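You operate a simulated robot arm through the tools that you are given. There is no shell and no other tool.

You run a simulated two-armed robot. Do the job below in one go: nothing can be reset, and whatever is moved stays where it is left.

JOB
Put the 7 lamp from the packing bench top on the strapping machine top. Take the foam lid on the packing bench top and put it away on the grey table top. Put the card sleeve on the third shelf from the bottom of the tall rack away on the packing bench top. Take the water jug on the top of the grey bench and put it away on the top of the water cooler. Put three of the lamp bases from the top shelf of the trolley on the middle shelf of the trolley. Any order will do. Set down upright: lamp, water jug.

The check looks at the end state, three seconds after you hand in, the way a careful person would. Anything else that was tipped, shoved, dropped, spilled or broken makes it a failure. A push-on lid holds only when it is set on centred and level and pressed home; a screw cap is set on level and turned clockwise until tight.

ROBOT AND FRAMES
Two 7-joint arms with three-finger grippers on one trunk, on a base that drives. Base frame: it is fixed to the floor where the robot stands at the start and does not move with it; the origin is under the middle of the robot, x ahead of it, y to its left, z up; the surface under the hand at the start is at about z = 850. Readings come in mm, degrees, newtons and seconds.
The left shoulder is at the start at [74, 126, 1182], the right one opposite. With the tool pointing down near the work surface each hand reaches from about 400 to 840 mm from the robot's upright axis, wherever it stands, measured 20 degrees to its own side. Places, roughly: card sleeve [750, -2500, 1000]; foam lid (26x29x5 cm) [700, -500, 900]; grey table top [-1200, 1100, 800]; lamp [750, 0, 1000]; lamp base [-5500, -7500, 1000]; middle shelf of the trolley [-5900, -7400, 600]; packing bench top [600, 0, 800]; strapping machine top [600, 1100, 800]; top of the water cooler [-2800, -7600, 800]; water jug (15x10x16 cm) [900, -5700, 1000]. Payload 2.94 kg a hand.
Tool frame (each hand has its own): the origin (TCP) lies between the finger pads and is the grasp point; the fingertips stand 30 mm ahead of it; z points along the fingers, y is the line along which they close. Largest opening 128 mm; the body of the gripper starts 93 mm behind the TCP.
Orientation is told as [roll, pitch, yaw] about the base's x, y, z axes, in that order, counted from this pose: with the fingers straight down and closing along the base's y, the tool's x points along the base's -x, its y along +y and its z along -z.

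CONTROLS
- The arms move only by the tool move_arm. It takes "left_commands", "right_commands" or both (then of equal length, played together; a hand with none holds still); each is a list of rows, each a list of 6 numbers: the shift along the tool's x, y, z in mm, then the turn, a rotation vector about the tool's x, y, z in degrees. In form: [[dx, dy, dz, wx, wy, wz], ...]. A call has 1 to 20 rows; each row shifts and turns the commanded pose from where the row before left it, along the tool's axes as they then stand. "left_fingers" and "right_fingers" are, for a hand that has rows, the finger opening in mm, from 0 to 128, set as the call begins (left out, the last holds). Rows are played at 5 a second. More than 50 mm and 8.6 degrees between two rows, or a gripper value outside its range, and nothing of the call is played. Where a pose cannot be reached the arm comes as near as it can. A force on the tool above 40 N (or 10 N above the force at the start of the call, whichever is more), or a blocked arm, ends the call early, and 0.2 s more pass. The fingers move at their own pace and stop on an object; they squeeze with about 28 N. The grip force told is the motor's: it shows also when the fingers shut on nothing. Time passes only in rows, and 0.2 s behind the last, so rows that do not move let the fingers close. The reply holds the time, the measured pose of the TCP, the force on the tool along the base axes, the opening and the grip force, in the units named above and with some noise, with the torque about the TCP (base axes, N m) and any sound that the robot's microphone picked up.
- Cameras (640 x 400 px; columns grow to the right, rows downward): "scene" is now at [195.3, 25.7, 1352.7]; the picture's right is [0.17, -0.99, 0.00], its down [-0.63, -0.11, -0.77] and it looks along [0.75, 0.13, -0.64] (base axes); focal length 214 px, centre (320, 200). "left" rides on the left gripper at [69, 15, -120] in its tool frame; the picture's right is [-0.21, 0.98, 0.00], its down [-0.82, -0.18, -0.54] and it looks along [-0.53, -0.12, 0.84] (tool axes); focal length 251 px, centre (320, 200). "right" rides on the right gripper at [69, -15, -120] in its tool frame; the picture's right is [0.21, 0.98, 0.00], its down [-0.82, 0.18, -0.54] and it looks along [-0.53, 0.12, 0.84] (tool axes); focal length 251 px, centre (320, 200). There is no depth. A picture from a camera that has moved, and an enlarged one, comes with that camera's place and axes in the base frame and with its lens. The place of the scene camera against the robot may be out by one fixed shift of up to 25 mm in any direction.
- capture(camera): a new picture of that camera. No time passes.
- slide_trunk(by): slides the trunk up (or, below 0, down) by that many mm; the arms and the scene camera ride with it, the base frame stays. It gives what a move gives, with no picture.
- base_move(legs): drives the robot by 1 to 6 legs, each [ahead, left, turn to the left] in mm, mm and degrees, along the robot's own axes; the way and the turn of a leg run together, so that a leg with both is an arc; at most 1500 mm and 180 degrees a leg. The arms and the cameras ride along, it lands a little off, and it stops where it bumps. It gives what a move gives.
- pan_tilt(pan, tilt): turns the head with the scene camera to pan (to the left, within 80 degrees either way) and tilt (down, from -29 to 69), counted from straight ahead of the robot. It gives what a move gives.
- close_up(camera, box): a new picture of the part [left, top, right, bottom] of that camera's present view, enlarged. No time passes.
- finish_job(): hands the job in; it is judged then, once.

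Nothing tells you exact positions but the pictures and the camera data. Unless the task says otherwise, let go and move clear before handing in.

The tools are called after "Request:" as name(argument=value, ...) on one line, values as JSON. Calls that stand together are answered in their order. move_arm: Moves the arms, as the interface text tells. Its arguments: {"type":"object","properties":{"left_commands":{"type":"array"},"left_fingers":{"type":"number"},"right_commands":{"type":"array"},"right_fingers":{"type":"number"}},"required":[]} The other tools are called the same way: slide_trunk (by) slides the trunk up or down; base_move (legs) drives the base; pan_tilt (pan, tilt) turns the head that bears the scene camera; capture (camera) takes a picture; close_up (camera, box) takes an enlarged picture of a part of a camera's view; finish_job () hands the job in.

At the start:

```text
time: 0.0
left_position: [597.6, 124.7, 1177.7]
left_tcp_rot: [0.0, 0.0, 0.1]
left_contact_force: [0.1, -0.9, -0.5]
left_torque: [-0.02, 0.0, 0.0]
left_finger_gap: 128.1
left_gripper_force: 0.1
right_position: [376.9, -168.5, 1133.6]
right_tcp_rot: [0.0, -0.1, 0.0]
right_contact_force: [0.7, -0.2, -0.3]
right_torque: [0.0, -0.03, 0.0]
right_finger_gap: 127.8
right_gripper_force: 0.0
trunk travel left (down, up): [-400.0, 147.0]
robot x, y, heading: [4.0, -0.7, 0.0]
head pan, tilt: [9.8, 40.0]
```

scene: 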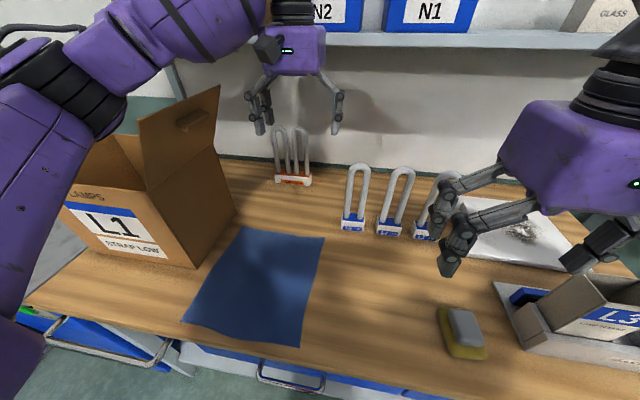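
right: 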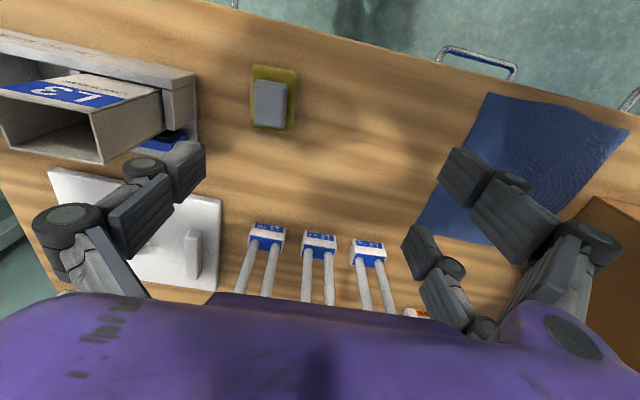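
left: 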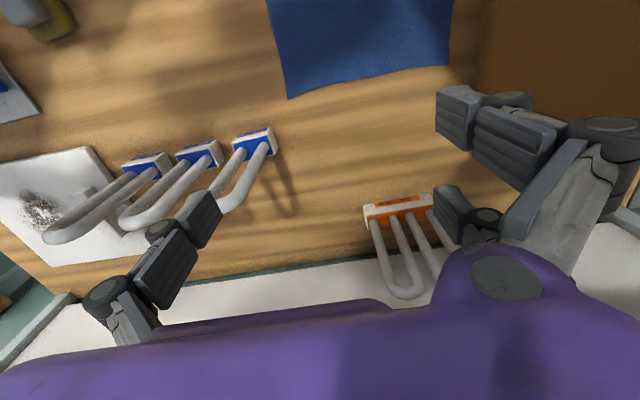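

I see the packing bench with three blue-based lamps, one orange-based lamp, the white foam lid partly behind the lamps and a cardboard box. I'll look closer to find the lamp marked 7 before moving anything.

Request:
close_up(camera="scene", box=[240, 110, 480, 260])

Request:
close_up(camera="right", box=[220, 200, 460, 350])

Request:
close_up(camera="left", box=[100, 100, 460, 325])

Request:
close_up(camera="scene", box=[420, 180, 640, 380])

```text
2.67 times, centred on (360, 185) of scene
camera zoom: at [195.3, 25.7, 1352.7], right [0.17, -0.99, 0.0], down [-0.63, -0.11, -0.77], along [0.75, 0.13, -0.64], focal length 572 px, centre (213, 240)
```

zoom: 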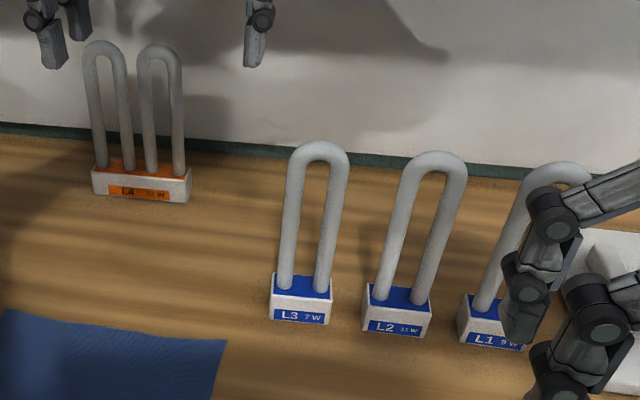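

```text
2.67 times, centred on (340, 275) of right
camera zoom: at [307.9, -182.6, 1254.2], right [-0.21, 0.98, 0.0], down [0.82, 0.18, 0.54], along [0.53, 0.12, -0.84], focal length 670 px, centre (267, 0)
```

zoom: 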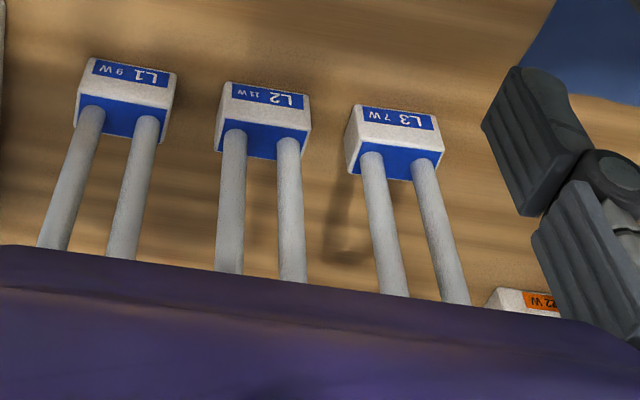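

```text
1.78 times, centred on (280, 212) of left
camera zoom: at [529.8, 140.9, 1297.6], right [0.21, 0.98, 0.0], down [0.82, -0.18, 0.54], along [0.53, -0.12, -0.84], focal length 447 px, centre (391, 178)
```

zoom: 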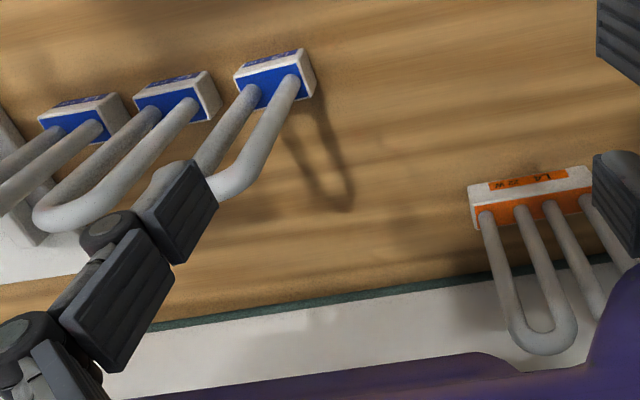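

```text
2.00 times, centred on (530, 280) of scene
camera zoom: at [195.3, 25.7, 1352.7], right [0.17, -0.99, 0.0], down [-0.63, -0.11, -0.77], along [0.75, 0.13, -0.64], focal length 429 px, centre (-100, 40)
```

zoom: 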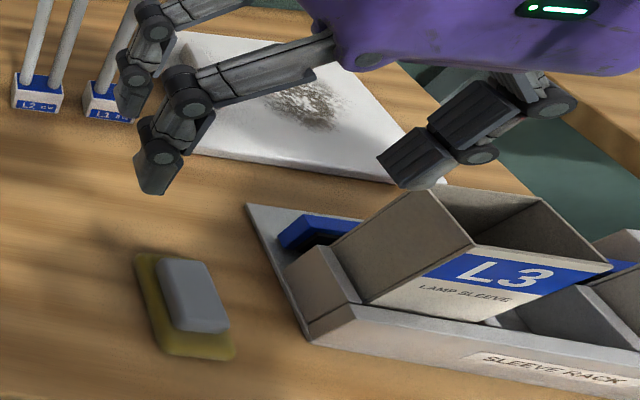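

The 7 W lamp is L3, the one nearest the blue cloth. I'll pan the head around to learn the layout.

Request:
pan_tilt(pan=75, tilt=30)

Request:
capture(camera="scene")

Request:
pan_tilt(pan=35, tilt=30)

Request:
capture(camera="scene")

Request:
pan_tilt(pan=-35, tilt=30)

Request:
capture(camera="scene")

Request:
pan_tilt(pan=-78, tilt=20)

Request:
capture(camera="scene")

```text
time: 1.4
left_position: [597.6, 125.1, 1178.3]
left_tcp_rot: [-0.1, 0.0, 0.0]
left_contact_force: [0.3, -0.3, -0.1]
left_torque: [-0.01, 0.02, 0.01]
left_finger_gap: 128.0
left_gripper_force: 0.1
right_position: [377.9, -167.8, 1133.9]
right_tcp_rot: [0.1, 0.0, 0.0]
right_contact_force: [0.2, -0.3, -0.5]
right_torque: [0.02, 0.0, -0.01]
right_finger_gap: 127.9
right_gripper_force: 0.1
trunk travel left (down, up): [-400.0, 147.0]
robot x, y, heading: [-3.3, -4.8, -0.1]
head pan, tilt: [75.0, 30.0]
```

```text
taken
camera scene: at [135.1, 98.5, 1368.1], right [0.97, -0.26, 0.0], down [-0.13, -0.48, -0.87], along [0.22, 0.84, -0.5], focal length 214 px, centre (320, 200)
```

scene: 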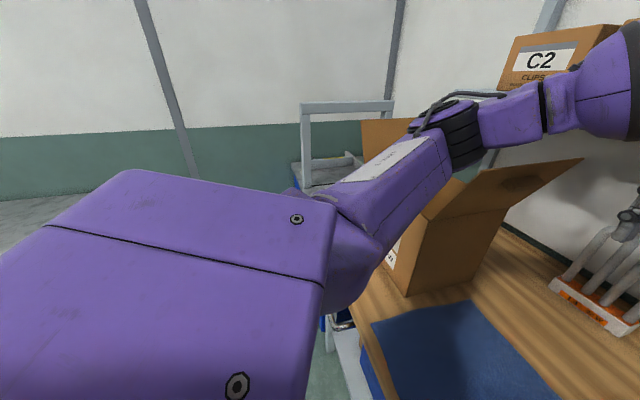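

```text
time: 2.4
left_position: [597.8, 125.9, 1178.1]
left_tcp_rot: [0.0, 0.0, -0.1]
left_contact_force: [-0.1, 0.0, 0.5]
left_torque: [0.02, 0.02, 0.01]
left_finger_gap: 128.0
left_gripper_force: 0.1
right_position: [377.9, -168.9, 1134.3]
right_tcp_rot: [-0.1, 0.0, 0.0]
right_contact_force: [0.4, -0.5, -0.3]
right_torque: [0.0, -0.02, 0.02]
right_finger_gap: 128.0
right_gripper_force: 0.0
trunk travel left (down, up): [-400.0, 147.0]
robot x, y, heading: [-0.9, -0.0, 0.0]
head pan, tilt: [35.0, 30.0]
```

```text
taken
camera scene: at [185.6, 63.1, 1368.1], right [0.57, -0.82, 0.0], down [-0.41, -0.29, -0.87], along [0.71, 0.5, -0.5], focal length 214 px, centre (320, 200)
```

scene: 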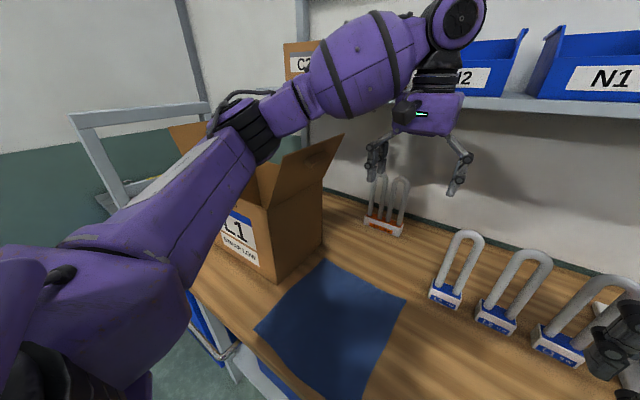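

```text
time: 3.8
left_position: [598.2, 125.3, 1178.3]
left_tcp_rot: [0.1, 0.0, 0.0]
left_contact_force: [-0.5, -0.2, 0.3]
left_torque: [-0.01, 0.0, 0.02]
left_finger_gap: 127.9
left_gripper_force: 0.0
right_position: [378.6, -168.8, 1134.3]
right_tcp_rot: [0.0, 0.0, 0.0]
right_contact_force: [0.2, -0.4, 0.1]
right_torque: [-0.01, 0.0, 0.03]
right_finger_gap: 127.9
right_gripper_force: 0.0
trunk travel left (down, up): [-400.0, 147.0]
robot x, y, heading: [2.5, 1.8, 0.0]
head pan, tilt: [-35.0, 30.0]
```

```text
taken
camera scene: at [185.7, -40.6, 1368.1], right [-0.57, -0.82, 0.0], down [-0.41, 0.29, -0.87], along [0.71, -0.5, -0.5], focal length 214 px, centre (320, 200)
```

scene: 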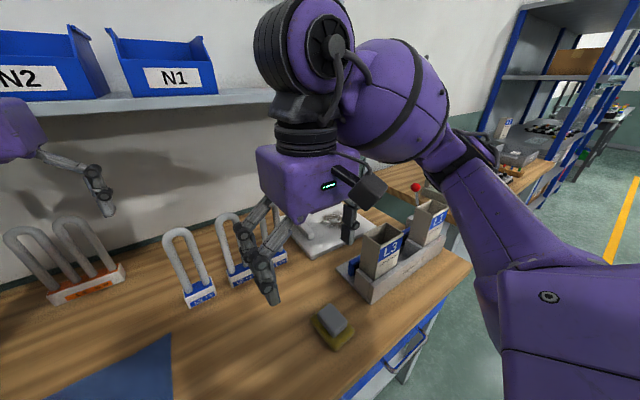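

```text
time: 4.9
left_position: [599.1, 125.7, 1178.1]
left_tcp_rot: [0.0, 0.0, 0.0]
left_contact_force: [-0.2, 0.0, -0.7]
left_torque: [0.0, 0.0, 0.04]
left_finger_gap: 128.2
left_gripper_force: 0.0
right_position: [376.9, -169.5, 1134.1]
right_tcp_rot: [0.0, 0.0, 0.1]
right_contact_force: [1.0, -0.2, 0.1]
right_torque: [-0.01, 0.03, 0.0]
right_finger_gap: 128.0
right_gripper_force: 0.1
trunk travel left (down, up): [-400.0, 147.0]
robot x, y, heading: [-3.0, 2.1, -0.0]
head pan, tilt: [-78.0, 20.0]
```

```text
taken
camera scene: at [131.0, -79.9, 1384.1], right [-0.98, -0.21, 0.0], down [-0.07, 0.33, -0.94], along [0.2, -0.92, -0.34], focal length 214 px, centre (320, 200)
```

scene: 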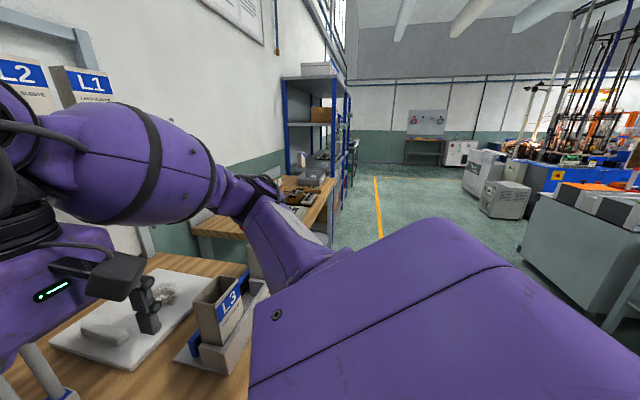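

The layout is clear: strapping machine to the left, a corridor to the right. I'll zoom in on lamp L3 with the left hand camera to fix its position accurately before grasping it with the left hand.

Request:
close_up(camera="left", box=[200, 110, 320, 230])

Request:
close_up(camera="right", box=[300, 215, 430, 325])

Request:
close_up(camera="right", box=[0, 150, 250, 310])

Request:
close_up(camera="scene", box=[0, 200, 320, 400])

```text
3.33 times, centred on (260, 170) of left
camera zoom: at [529.8, 140.9, 1297.6], right [0.21, 0.98, 0.0], down [0.82, -0.18, 0.54], along [0.53, -0.12, -0.84], focal length 838 px, centre (520, 300)
```

zoom: 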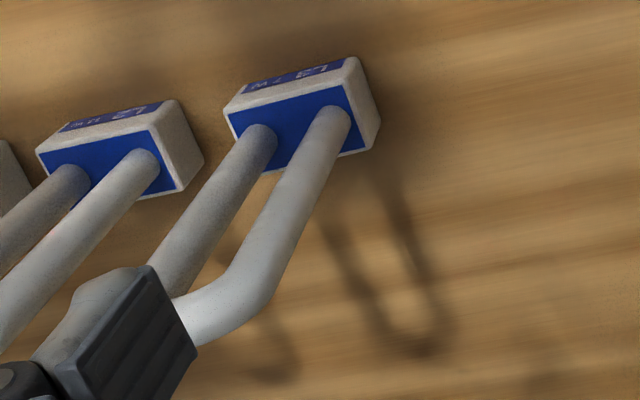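

```text
3.64 times, centred on (365, 270) of right
camera zoom: at [307.9, -182.6, 1254.2], right [-0.21, 0.98, 0.0], down [0.82, 0.18, 0.54], along [0.53, 0.12, -0.84], focal length 914 px, centre (156, -54)
```

zoom: 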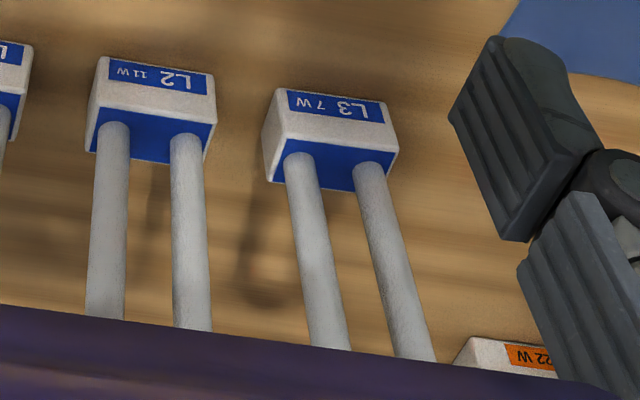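

```text
2.50 times, centred on (125, 230) of right
camera zoom: at [307.9, -182.6, 1254.2], right [-0.21, 0.98, 0.0], down [0.82, 0.18, 0.54], along [0.53, 0.12, -0.84], focal length 629 px, centre (808, 125)
```

zoom: 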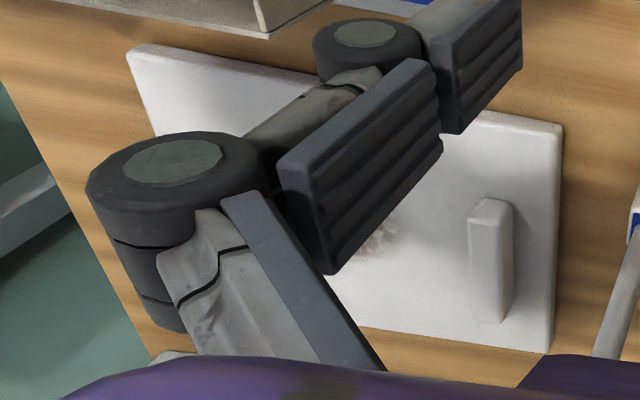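

```text
2.00 times, centred on (160, 300) of scene
camera zoom: at [131.0, -79.9, 1384.1], right [-0.98, -0.21, 0.0], down [-0.07, 0.33, -0.94], along [0.2, -0.92, -0.34], focal length 429 px, centre (640, 0)
```

zoom: 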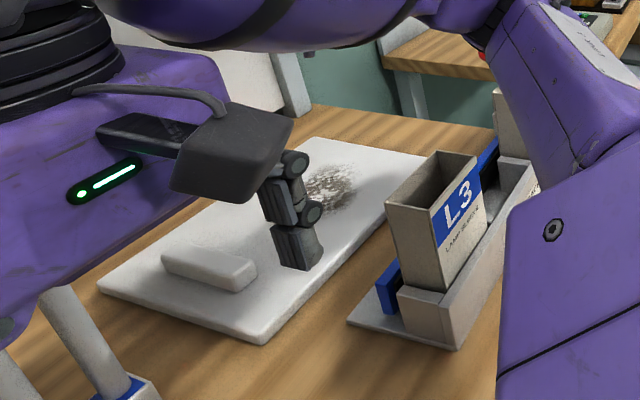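

Lamp L3 stands at about x 661, y −5, its tubes rising to about z 1085. I'll bring the left hand above it at the present height and look again.

Request:
move_arm(left_commands=[[-16, -33, 0, 0, 0, 0], [-16, -33, 0, 0, 0, 0], [-16, -32, 0, 0, 0, 0], [-15, -32, 0, 0, 0, 0], [0, 0, 0, 0, 0, 0]], left_fingers=90)

Request:
capture(camera="left")

Request:
pan_tilt(pan=0, tilt=30)

Request:
capture(camera="scene")

```text
time: 6.1
left_position: [663.3, -4.4, 1176.5]
left_tcp_rot: [-0.1, -0.1, 0.1]
left_contact_force: [0.3, 0.3, -0.1]
left_torque: [0.01, 0.03, 0.03]
left_finger_gap: 89.9
left_gripper_force: 0.0
right_position: [376.3, -167.2, 1134.1]
right_tcp_rot: [0.0, 0.0, 0.0]
right_contact_force: [0.1, 0.6, -0.6]
right_torque: [-0.01, -0.02, 0.02]
right_finger_gap: 127.9
right_gripper_force: 0.1
trunk travel left (down, up): [-400.0, 147.0]
robot x, y, heading: [0.2, 1.4, -0.1]
head pan, tilt: [-78.0, 20.0]
```

```text
taken
camera left: at [594.6, 12.3, 1297.2], right [0.21, 0.98, 0.0], down [0.82, -0.18, 0.54], along [0.53, -0.12, -0.84], focal length 251 px, centre (320, 200)
```

left: 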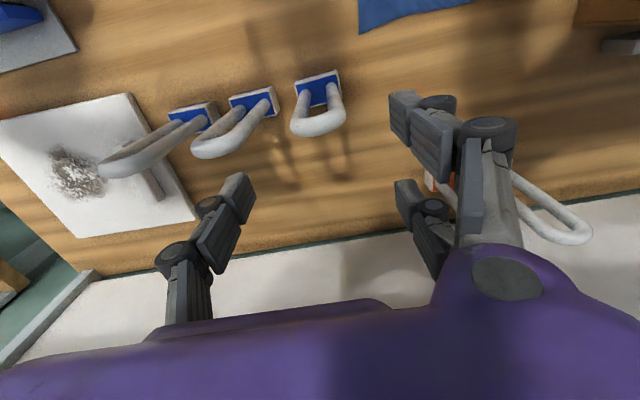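

```text
time: 7.7
left_position: [661.6, -5.0, 1177.8]
left_tcp_rot: [0.0, 0.0, 0.0]
left_contact_force: [-0.7, -0.1, 0.2]
left_torque: [0.0, 0.01, 0.0]
left_finger_gap: 89.9
left_gripper_force: 0.0
right_position: [376.6, -168.2, 1133.2]
right_tcp_rot: [0.0, -0.1, -0.1]
right_contact_force: [-1.2, 0.4, -0.5]
right_torque: [0.0, 0.0, 0.0]
right_finger_gap: 127.8
right_gripper_force: 0.0
trunk travel left (down, up): [-400.0, 147.0]
robot x, y, heading: [1.0, -1.9, 0.0]
head pan, tilt: [0.0, 30.0]
```

```text
taken
camera scene: at [202.0, 11.1, 1368.1], right [0.0, -1.0, 0.0], down [-0.5, 0.0, -0.87], along [0.87, 0.0, -0.5], focal length 214 px, centre (320, 200)
```

scene: 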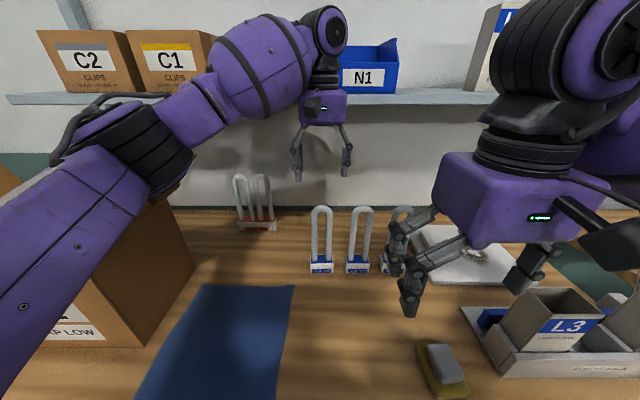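

The hand is centred over L3 (fingers clear of L2). I'll descend to about z 1005 and close on the two tubes.

Request:
move_arm(left_commands=[[0, 0, 35, 0, 0, 0], [0, 0, 35, 0, 0, 0], [0, 0, 35, 0, 0, 0], [0, 0, 35, 0, 0, 0], [0, 0, 32, 0, 0, 0], [0, 0, 0, 0, 0, 0]], left_fingers=90)

Request:
capture(camera="left")

Request:
close_up(camera="scene", box=[240, 130, 440, 290])

```text
time: 9.1
left_position: [657.5, -1.5, 1002.1]
left_tcp_rot: [0.1, 0.1, 0.1]
left_contact_force: [0.3, 0.3, -0.2]
left_torque: [0.03, -0.01, -0.04]
left_finger_gap: 90.1
left_gripper_force: 0.1
right_position: [376.4, -168.6, 1135.7]
right_tcp_rot: [0.0, 0.0, 0.0]
right_contact_force: [-0.9, 0.0, 0.1]
right_torque: [-0.01, 0.01, 0.01]
right_finger_gap: 127.9
right_gripper_force: 0.0
trunk travel left (down, up): [-400.0, 147.0]
robot x, y, heading: [0.5, -1.7, -0.0]
head pan, tilt: [0.0, 30.0]
```

```text
taken
camera left: at [589.4, 13.4, 1121.2], right [0.21, 0.98, 0.0], down [0.82, -0.18, 0.54], along [0.53, -0.12, -0.84], focal length 251 px, centre (320, 200)
```

left: 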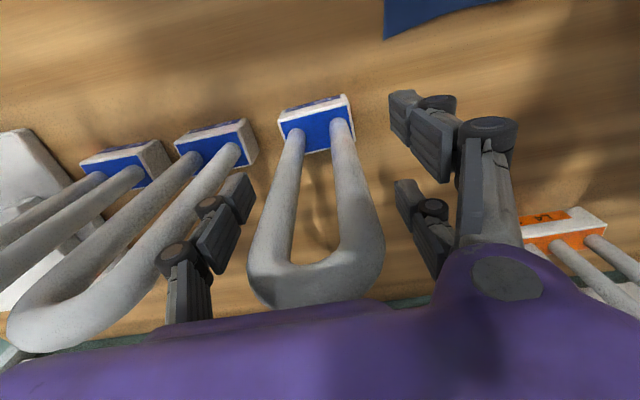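

```text
2.50 times, centred on (340, 210) of scene
camera zoom: at [201.8, 11.1, 1368.1], right [0.0, -1.0, 0.0], down [-0.5, 0.0, -0.87], along [0.87, 0.0, -0.5], focal length 536 px, centre (270, 175)
```

zoom: 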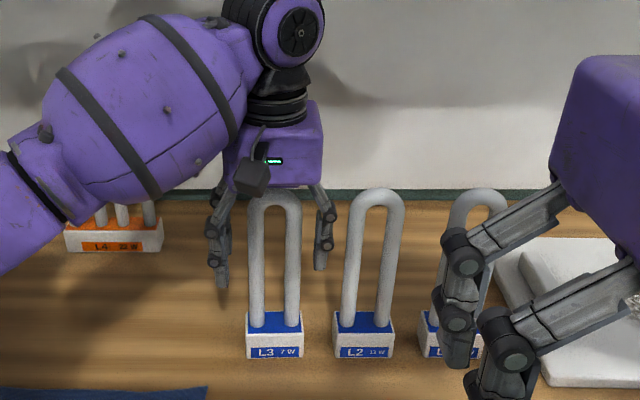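

The fingers straddle the lamp's tubes evenly. Now close.

Request:
move_arm(left_commands=[[0, 0, 0, 0, 0, 0], [0, 0, 0, 0, 0, 0], [0, 0, 0, 0, 0, 0], [0, 0, 0, 0, 0, 0]], left_fingers=20)

Request:
capture(camera="left")

```text
time: 10.1
left_position: [657.9, -3.0, 1001.8]
left_tcp_rot: [0.1, 0.0, 0.0]
left_contact_force: [0.4, 0.2, -2.2]
left_torque: [0.02, 0.0, 0.03]
left_finger_gap: 20.1
left_gripper_force: 0.1
right_position: [376.9, -167.9, 1134.0]
right_tcp_rot: [0.0, 0.0, 0.0]
right_contact_force: [0.3, 0.1, -0.1]
right_torque: [0.0, -0.05, 0.01]
right_finger_gap: 128.0
right_gripper_force: 0.0
trunk travel left (down, up): [-400.0, 147.0]
robot x, y, heading: [-1.3, 4.5, 0.1]
head pan, tilt: [0.0, 30.0]
```

```text
taken
camera left: at [589.6, 13.3, 1121.2], right [0.21, 0.98, 0.0], down [0.82, -0.18, 0.54], along [0.53, -0.12, -0.84], focal length 251 px, centre (320, 200)
```

left: 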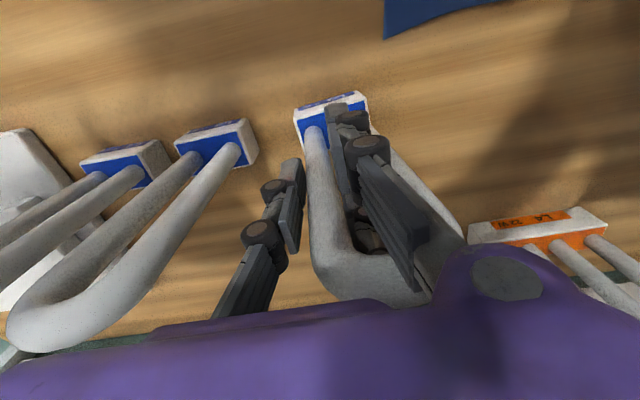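

The fingers reached 20 mm without resistance, so something is off. I'll look closely before doing anything else.

Request:
close_up(camera="left", box=[220, 80, 480, 320])

Request:
close_up(camera="scene", box=[270, 140, 390, 290])

Request:
close_up(camera="right", box=[280, 200, 480, 325])

```text
1.67 times, centred on (350, 200) of left
camera zoom: at [589.6, 13.3, 1121.2], right [0.21, 0.98, 0.0], down [0.82, -0.18, 0.54], along [0.53, -0.12, -0.84], focal length 419 px, centre (270, 200)
```

zoom: 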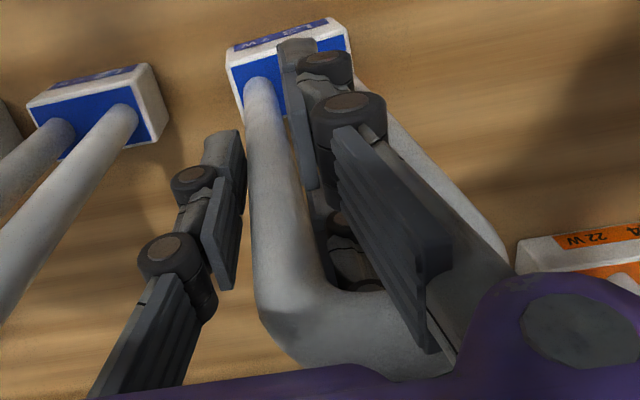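

```text
2.67 times, centred on (330, 215) of scene
camera zoom: at [202.0, 11.1, 1368.1], right [0.0, -1.0, 0.0], down [-0.5, 0.0, -0.87], along [0.87, 0.0, -0.5], focal length 572 px, centre (293, 160)
```

zoom: 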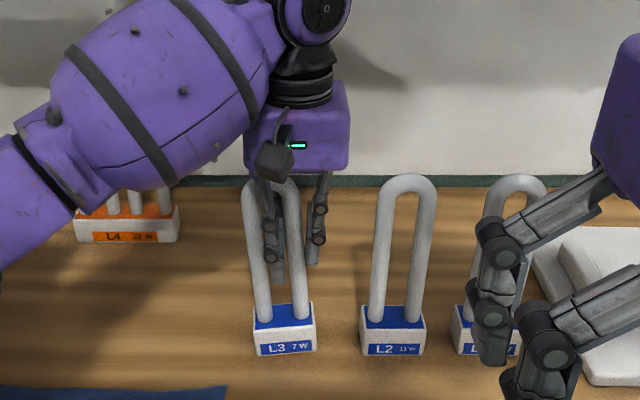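

```text
3.20 times, centred on (380, 262) of right
camera zoom: at [307.9, -182.7, 1254.2], right [-0.21, 0.98, 0.0], down [0.82, 0.18, 0.54], along [0.53, 0.12, -0.84], focal length 805 px, centre (128, 0)
```

zoom: 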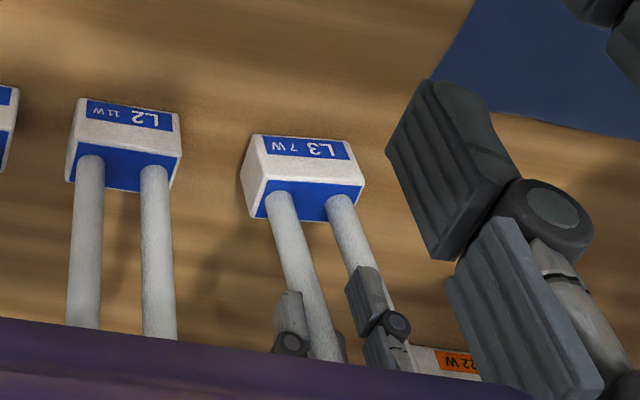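

The fingers passed in front of the tubes (lamp stands a bit further away than the hand) and it turned slightly. I'll back the hand straight out toward the robot, gap unchanged, then re-measure.

Request:
move_arm(left_commands=[[8, 0, 0, 0, 0, 0], [8, 0, 0, 0, 0, 0], [8, 0, 0, 0, 0, 0], [8, 0, 0, 0, 0, 0], [8, 0, 0, 0, 0, 0], [0, 0, 0, 0, 0, 0]])

Request:
capture(camera="left")

Request:
close_up(camera="scene", box=[270, 140, 390, 290])

```text
time: 11.4
left_position: [621.1, -2.6, 1005.5]
left_tcp_rot: [-0.1, 0.0, 0.1]
left_contact_force: [-1.1, 0.4, 0.5]
left_torque: [0.0, 0.01, -0.01]
left_finger_gap: 20.1
left_gripper_force: 0.1
right_position: [377.4, -168.8, 1133.3]
right_tcp_rot: [0.0, 0.0, -0.1]
right_contact_force: [0.0, 0.3, 0.2]
right_torque: [0.02, -0.02, -0.01]
right_finger_gap: 128.1
right_gripper_force: 0.0
trunk travel left (down, up): [-400.0, 147.0]
robot x, y, heading: [0.2, -1.0, 0.0]
head pan, tilt: [0.0, 30.0]
```

```text
taken
camera left: at [552.4, 11.7, 1125.7], right [0.22, 0.98, 0.0], down [0.82, -0.18, 0.54], along [0.53, -0.12, -0.84], focal length 251 px, centre (320, 200)
```

left: 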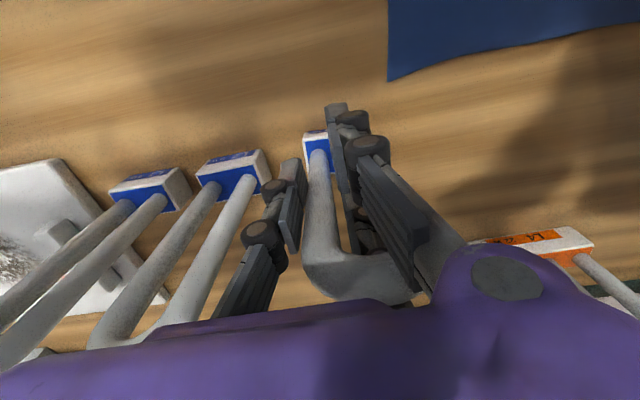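

```text
2.67 times, centred on (330, 215) of scene
camera zoom: at [202.1, 11.2, 1368.1], right [0.0, -1.0, 0.0], down [-0.5, 0.0, -0.87], along [0.87, 0.0, -0.5], focal length 572 px, centre (293, 160)
```

zoom: 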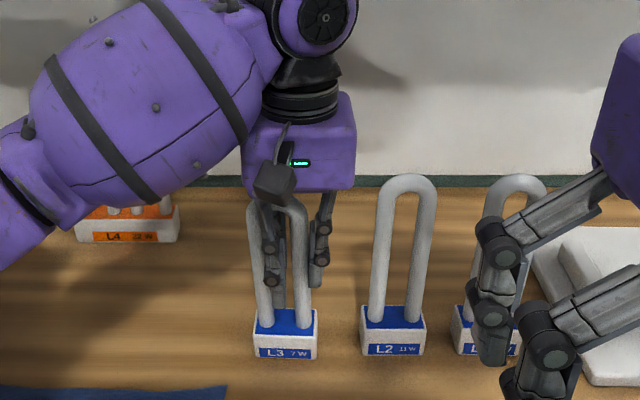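

I need a clearer picture of how the fingers sit against the tubes, so I'll use the right hand's camera.

Request:
close_up(camera="right", box=[320, 220, 460, 330])

Request:
close_up(camera="left", box=[260, 90, 460, 310])

Request:
close_up(camera="scene", box=[300, 190, 370, 280])

```text
3.64 times, centred on (390, 275) of right
camera zoom: at [308.0, -182.7, 1254.2], right [-0.21, 0.98, 0.0], down [0.82, 0.18, 0.54], along [0.53, 0.12, -0.84], focal length 914 px, centre (66, -73)
```

zoom: 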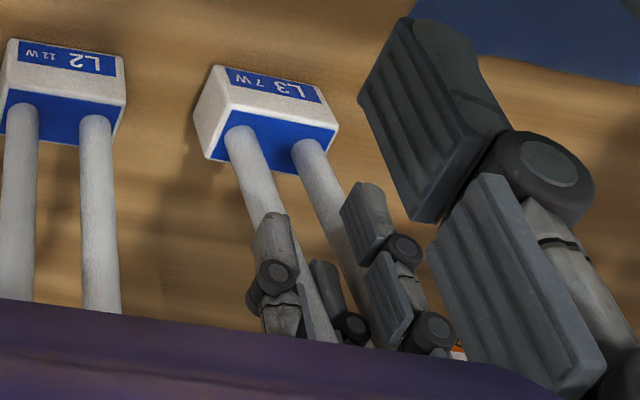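

```text
1.82 times, centred on (360, 200) of left
camera zoom: at [552.4, 11.7, 1125.7], right [0.22, 0.98, 0.0], down [0.82, -0.18, 0.54], along [0.53, -0.12, -0.84], focal length 457 px, centre (247, 200)
```

zoom: 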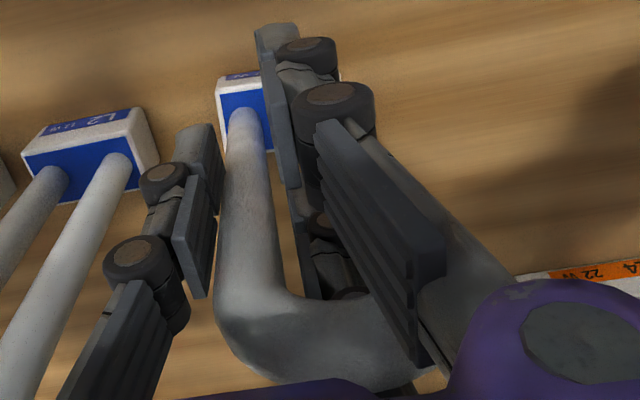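

```text
4.44 times, centred on (335, 235) of scene
camera zoom: at [202.1, 11.2, 1368.1], right [0.0, -1.0, 0.0], down [-0.5, 0.0, -0.87], along [0.87, 0.0, -0.5], focal length 953 px, centre (253, 44)
```

zoom: 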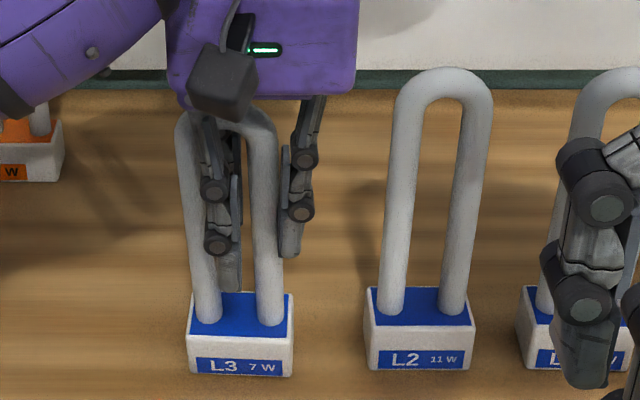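

The lamp seems lightly caught by one tube and has leaned a little toward the robot. I'll move the hand back forward so it stands upright again, then look.

Request:
move_arm(left_commands=[[-8, 0, 0, 0, 0, 0], [-8, 0, 0, 0, 0, 0], [-8, 0, 0, 0, 0, 0], [-6, 0, 0, 0, 0, 0], [0, 0, 0, 0, 0, 0]])

Request:
close_up(camera="right", box=[320, 220, 460, 330])

Request:
close_up(camera="left", box=[260, 90, 460, 310])

Request:
close_up(camera="scene", box=[300, 190, 370, 280])

```text
time: 12.7
left_position: [650.4, -3.4, 1007.2]
left_tcp_rot: [0.1, 0.0, 0.0]
left_contact_force: [0.5, -1.2, -0.1]
left_torque: [0.01, 0.0, 0.0]
left_finger_gap: 20.2
left_gripper_force: 0.6
right_position: [376.9, -169.5, 1134.4]
right_tcp_rot: [0.0, 0.0, 0.1]
right_contact_force: [-0.3, -0.2, -0.2]
right_torque: [-0.02, 0.02, 0.01]
right_finger_gap: 127.9
right_gripper_force: 0.0
trunk travel left (down, up): [-400.0, 147.0]
robot x, y, heading: [1.5, 0.6, -0.1]
head pan, tilt: [0.0, 30.0]
```

```text
3.64 times, centred on (390, 275) of right
camera zoom: at [307.9, -182.7, 1254.2], right [-0.21, 0.98, 0.0], down [0.82, 0.18, 0.54], along [0.53, 0.12, -0.84], focal length 914 px, centre (66, -73)
```

zoom: 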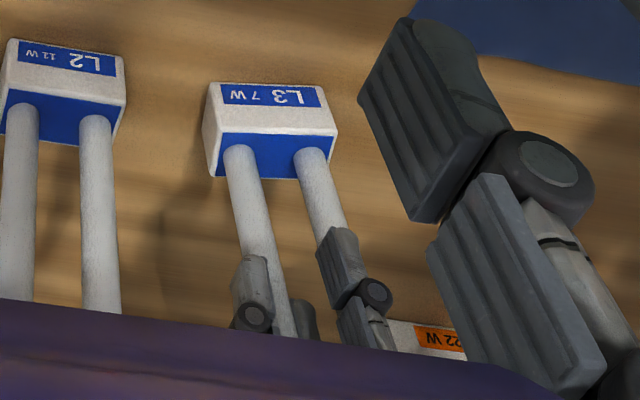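

```text
1.82 times, centred on (360, 200) of left
camera zoom: at [582.2, 11.4, 1125.9], right [0.21, 0.98, 0.0], down [0.82, -0.18, 0.54], along [0.53, -0.12, -0.84], focal length 457 px, centre (247, 200)
```

zoom: 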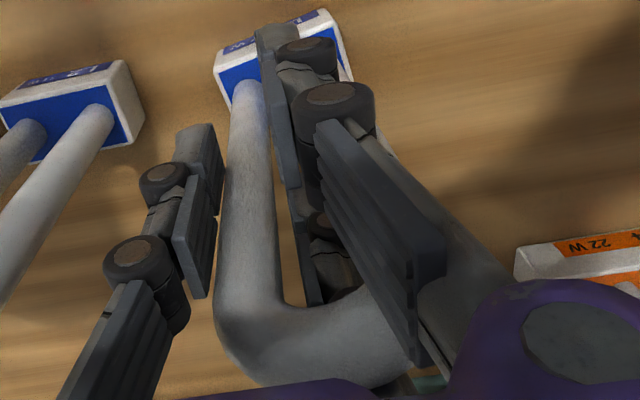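

```text
4.44 times, centred on (335, 235) of scene
camera zoom: at [202.0, 11.2, 1368.1], right [0.0, -1.0, 0.0], down [-0.5, 0.0, -0.87], along [0.87, 0.0, -0.5], focal length 953 px, centre (253, 44)
```

zoom: 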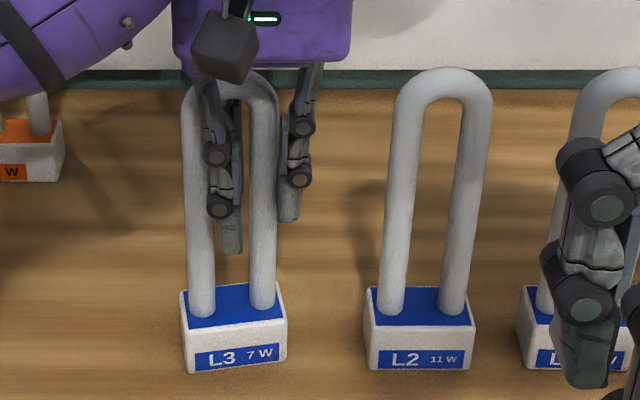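

The lamp stands upright again with its right-hand tube between the pads. I'll squeeze now.

Request:
move_arm(left_commands=[[0, 0, 0, 0, 0, 0], [0, 0, 0, 0, 0, 0], [0, 0, 0, 0, 0, 0], [0, 0, 0, 0, 0, 0]], left_fingers=0)

Request:
close_up(camera="left", box=[260, 90, 460, 310])

Request:
close_up(camera="scene", box=[300, 190, 370, 280])

```text
time: 13.7
left_position: [649.7, -3.8, 1007.2]
left_tcp_rot: [0.0, 0.0, 0.0]
left_contact_force: [0.5, -0.1, 0.7]
left_torque: [-0.06, -0.1, 0.05]
left_finger_gap: 14.7
left_gripper_force: 27.3
right_position: [377.1, -168.2, 1134.4]
right_tcp_rot: [0.0, 0.0, 0.0]
right_contact_force: [0.0, 0.2, -0.2]
right_torque: [0.02, 0.01, 0.0]
right_finger_gap: 128.1
right_gripper_force: 0.2
trunk travel left (down, up): [-400.0, 147.0]
robot x, y, heading: [-2.7, -0.8, -0.1]
head pan, tilt: [0.0, 30.0]
```

```text
1.82 times, centred on (360, 200) of left
camera zoom: at [582.1, 11.4, 1125.8], right [0.21, 0.98, 0.0], down [0.82, -0.18, 0.54], along [0.53, -0.12, -0.84], focal length 457 px, centre (247, 200)
```

zoom: 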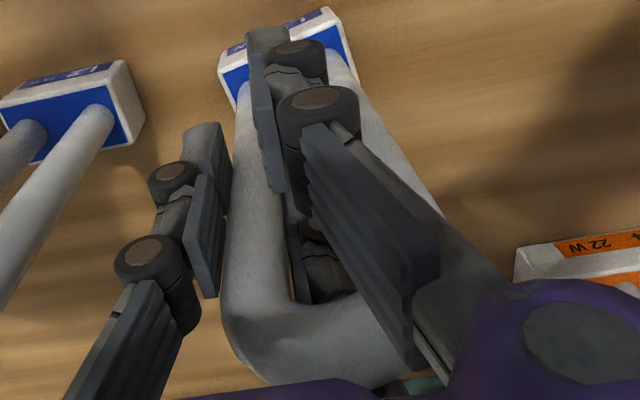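

```text
4.44 times, centred on (335, 235) of scene
camera zoom: at [202.1, 11.2, 1368.1], right [0.0, -1.0, 0.0], down [-0.5, 0.0, -0.87], along [0.87, 0.0, -0.5], focal length 953 px, centre (253, 44)
```

zoom: 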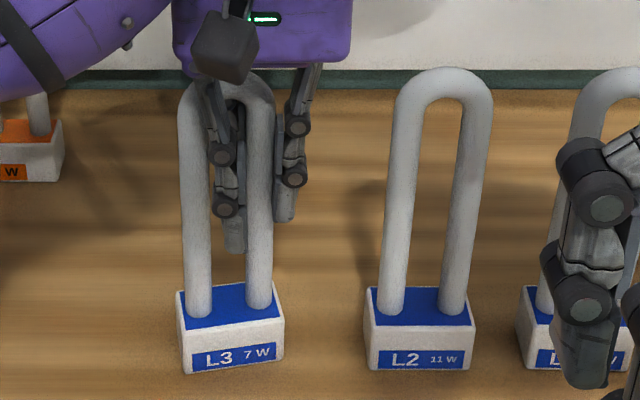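

Firm grip (27 N on a ~15 mm tube). Lift slowly and check how it hangs.

Request:
move_arm(left_commands=[[0, 0, -10, 0, 0, 0], [0, 0, -15, 0, 0, 0], [0, 0, -15, 0, 0, 0], [0, 0, -15, 0, 0, 0], [0, 0, -15, 0, 0, 0], [0, 0, 0, 0, 0, 0]])

Request:
capture(camera="left")

Request:
close_up(camera="scene", box=[270, 130, 390, 280])

Request:
close_up(camera="right", box=[320, 220, 460, 330])

```text
time: 15.1
left_position: [651.1, -3.9, 1077.3]
left_tcp_rot: [0.0, 0.0, 0.0]
left_contact_force: [0.8, -0.6, -1.7]
left_torque: [-0.04, 0.04, 0.02]
left_finger_gap: 14.4
left_gripper_force: 28.3
right_position: [376.9, -168.5, 1134.3]
right_tcp_rot: [0.0, 0.0, 0.0]
right_contact_force: [0.8, 0.4, 0.6]
right_torque: [-0.03, 0.01, 0.01]
right_finger_gap: 128.1
right_gripper_force: 0.1
trunk travel left (down, up): [-400.0, 147.0]
robot x, y, heading: [3.6, 1.1, -0.0]
head pan, tilt: [0.0, 30.0]
```

```text
taken
camera left: at [583.4, 11.3, 1194.7], right [0.21, 0.98, 0.0], down [0.82, -0.18, 0.54], along [0.53, -0.12, -0.84], focal length 251 px, centre (320, 200)
```

left: 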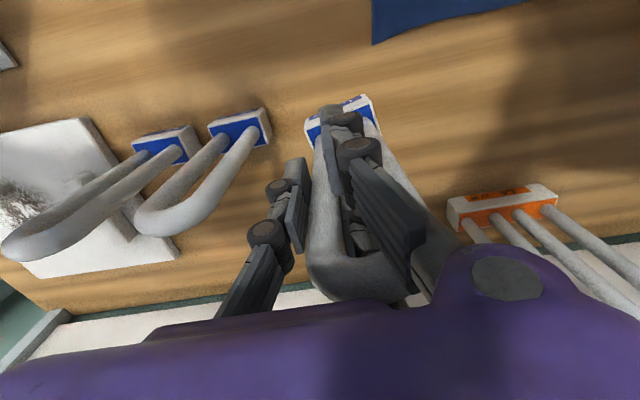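

```text
2.67 times, centred on (330, 205) of scene
camera zoom: at [202.4, 11.2, 1368.0], right [0.0, -1.0, 0.0], down [-0.5, 0.0, -0.87], along [0.87, 0.0, -0.5], focal length 572 px, centre (293, 187)
```

zoom: 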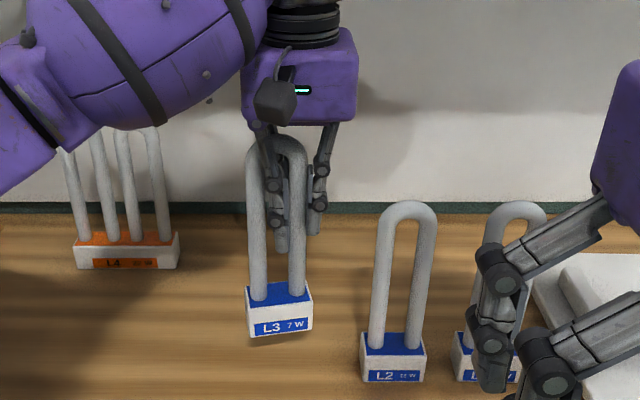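

```text
3.64 times, centred on (390, 275) of right
camera zoom: at [308.3, -182.6, 1254.1], right [-0.21, 0.98, 0.0], down [0.82, 0.18, 0.54], along [0.53, 0.12, -0.84], focal length 914 px, centre (66, -73)
```

zoom: 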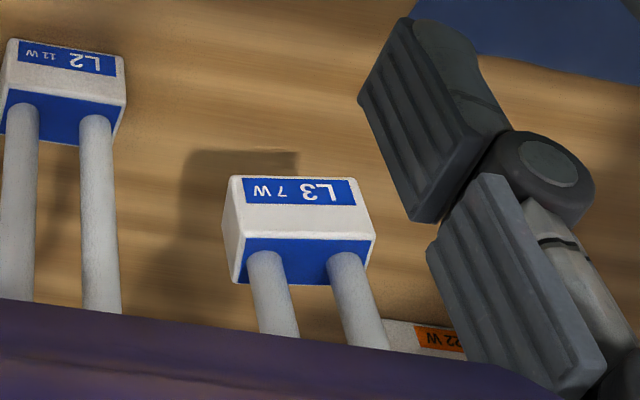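

The lamp is held and hangs upright; the neighbours are undisturbed. I'll raise it clear and look to both sides before driving.

Request:
move_arm(left_commands=[[0, 0, -30, 0, 0, 0], [0, 0, -30, 0, 0, 0], [0, 0, -30, 0, 0, 0], [10, 0, -30, 0, 0, 0], [20, 0, -10, 0, 0, 0], [30, 0, 0, 0, 0, 0], [30, 0, 0, 0, 0, 0], [30, 0, 0, 0, 0, 0], [30, 0, 0, 0, 0, 0], [0, 0, 0, 0, 0, 0]])

Request:
pan_tilt(pan=80, tilt=15)

Request:
capture(camera="scene")

Request:
pan_tilt(pan=-80, tilt=5)

Request:
capture(camera="scene")

```text
time: 17.2
left_position: [501.8, -3.8, 1207.1]
left_tcp_rot: [0.1, 0.0, 0.1]
left_contact_force: [0.2, 0.4, -1.5]
left_torque: [-0.03, 0.03, -0.02]
left_finger_gap: 14.7
left_gripper_force: 27.8
right_position: [378.3, -169.9, 1134.0]
right_tcp_rot: [0.0, 0.0, 0.0]
right_contact_force: [0.1, -0.1, -0.1]
right_torque: [-0.02, 0.0, 0.0]
right_finger_gap: 128.1
right_gripper_force: 0.0
trunk travel left (down, up): [-400.0, 147.0]
robot x, y, heading: [-0.4, -0.1, 0.0]
head pan, tilt: [0.0, 30.0]
```

```text
time: 18.8
left_position: [501.4, -2.5, 1206.8]
left_tcp_rot: [0.0, 0.0, 0.0]
left_contact_force: [0.4, 1.1, -1.0]
left_torque: [-0.06, 0.01, -0.01]
left_finger_gap: 14.8
left_gripper_force: 28.7
right_position: [376.1, -169.5, 1135.0]
right_tcp_rot: [0.0, 0.0, 0.1]
right_contact_force: [0.2, 0.5, 0.1]
right_torque: [0.01, -0.05, 0.01]
right_finger_gap: 128.0
right_gripper_force: 0.0
trunk travel left (down, up): [-400.0, 147.0]
robot x, y, heading: [0.2, -1.9, -0.0]
head pan, tilt: [80.0, 15.0]
```

```text
taken
camera scene: at [128.0, 103.2, 1392.3], right [0.98, -0.17, 0.0], down [-0.05, -0.26, -0.97], along [0.17, 0.95, -0.26], focal length 214 px, centre (320, 200)
```

scene: 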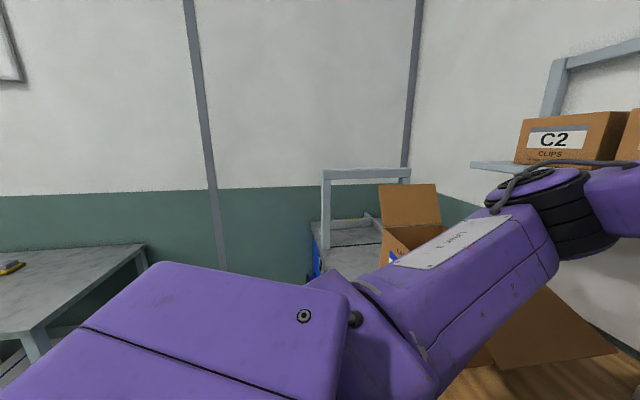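

```text
time: 21.2
left_position: [501.9, -3.5, 1206.7]
left_tcp_rot: [0.0, 0.0, 0.0]
left_contact_force: [0.1, 0.2, -0.9]
left_torque: [-0.05, 0.04, 0.02]
left_finger_gap: 14.6
left_gripper_force: 28.3
right_position: [377.5, -168.9, 1134.1]
right_tcp_rot: [0.0, 0.0, 0.0]
right_contact_force: [-0.5, 0.4, -0.2]
right_torque: [0.02, -0.01, 0.02]
right_finger_gap: 128.1
right_gripper_force: 0.0
trunk travel left (down, up): [-400.0, 147.0]
robot x, y, heading: [0.4, 2.4, -0.0]
head pan, tilt: [-80.0, 5.0]
```

```text
taken
camera scene: at [127.7, -79.2, 1408.5], right [-0.98, -0.17, 0.0], down [-0.02, 0.09, -1.0], along [0.17, -0.98, -0.09], focal length 214 px, centre (320, 200)
```

scene: 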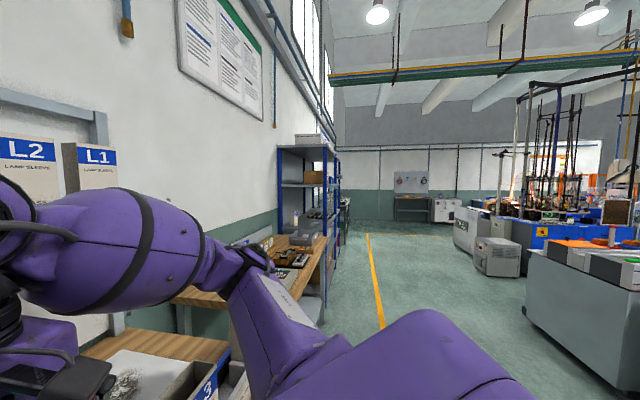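

The strapping machine with its arch stands left of the carton, and the grey table is left-behind near the wall. I'll back off 260 mm, so the lamp is clear of the bench, then look left.

Request:
base_move(legs=[[-260, 0, 0]])

Request:
pan_tilt(pan=55, tilt=25)

Request:
capture(camera="scene")

Request:
capture(camera="left")

```text
time: 23.1
left_position: [237.0, -2.8, 1205.8]
left_tcp_rot: [0.0, 0.0, 0.3]
left_contact_force: [0.1, 0.3, -1.4]
left_torque: [-0.03, 0.01, -0.02]
left_finger_gap: 14.6
left_gripper_force: 28.7
right_position: [113.9, -167.7, 1132.7]
right_tcp_rot: [0.1, 0.0, 0.2]
right_contact_force: [0.6, -0.5, 0.9]
right_torque: [0.02, -0.02, 0.0]
right_finger_gap: 128.0
right_gripper_force: 0.1
trunk travel left (down, up): [-400.0, 147.0]
robot x, y, heading: [-263.5, -1.2, 0.1]
head pan, tilt: [-80.0, 5.0]
```

```text
time: 25.3
left_position: [237.5, -1.6, 1205.4]
left_tcp_rot: [0.1, -0.1, 0.3]
left_contact_force: [-0.2, 0.4, -1.8]
left_torque: [-0.06, 0.01, 0.01]
left_finger_gap: 14.5
left_gripper_force: 28.0
right_position: [112.3, -167.2, 1134.7]
right_tcp_rot: [0.0, 0.0, 0.2]
right_contact_force: [-0.1, -0.4, 0.4]
right_torque: [0.0, 0.01, 0.01]
right_finger_gap: 128.1
right_gripper_force: 0.0
trunk travel left (down, up): [-400.0, 147.0]
robot x, y, heading: [-263.2, -1.2, 0.2]
head pan, tilt: [55.0, 25.0]
```

```text
taken
camera scene: at [-100.5, 86.8, 1376.0], right [0.82, -0.57, 0.0], down [-0.24, -0.35, -0.91], along [0.52, 0.74, -0.42], focal length 214 px, centre (320, 200)
```

scene: 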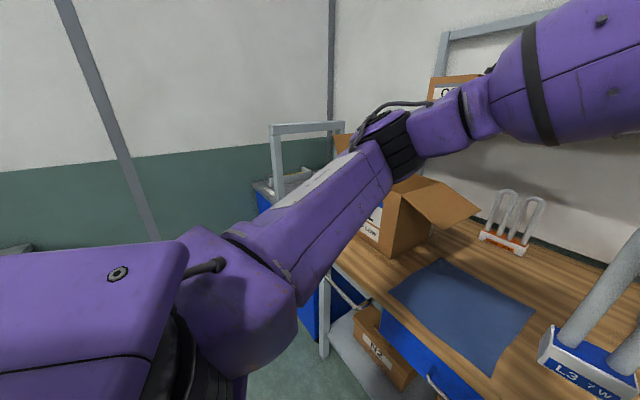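

```text
taken
camera left: at [168.8, 13.6, 1325.9], right [0.21, 0.98, 0.0], down [0.82, -0.18, 0.54], along [0.53, -0.11, -0.84], focal length 251 px, centre (320, 200)
```

left: 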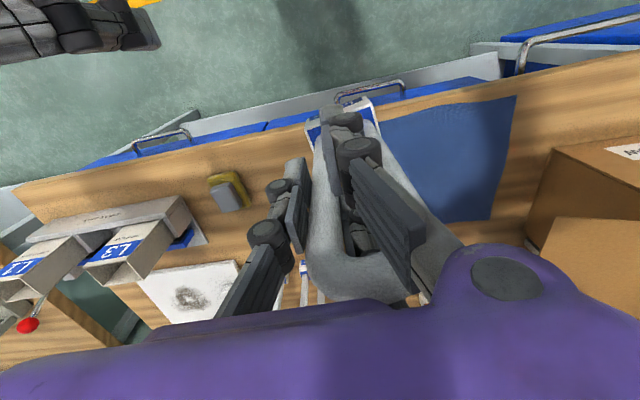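

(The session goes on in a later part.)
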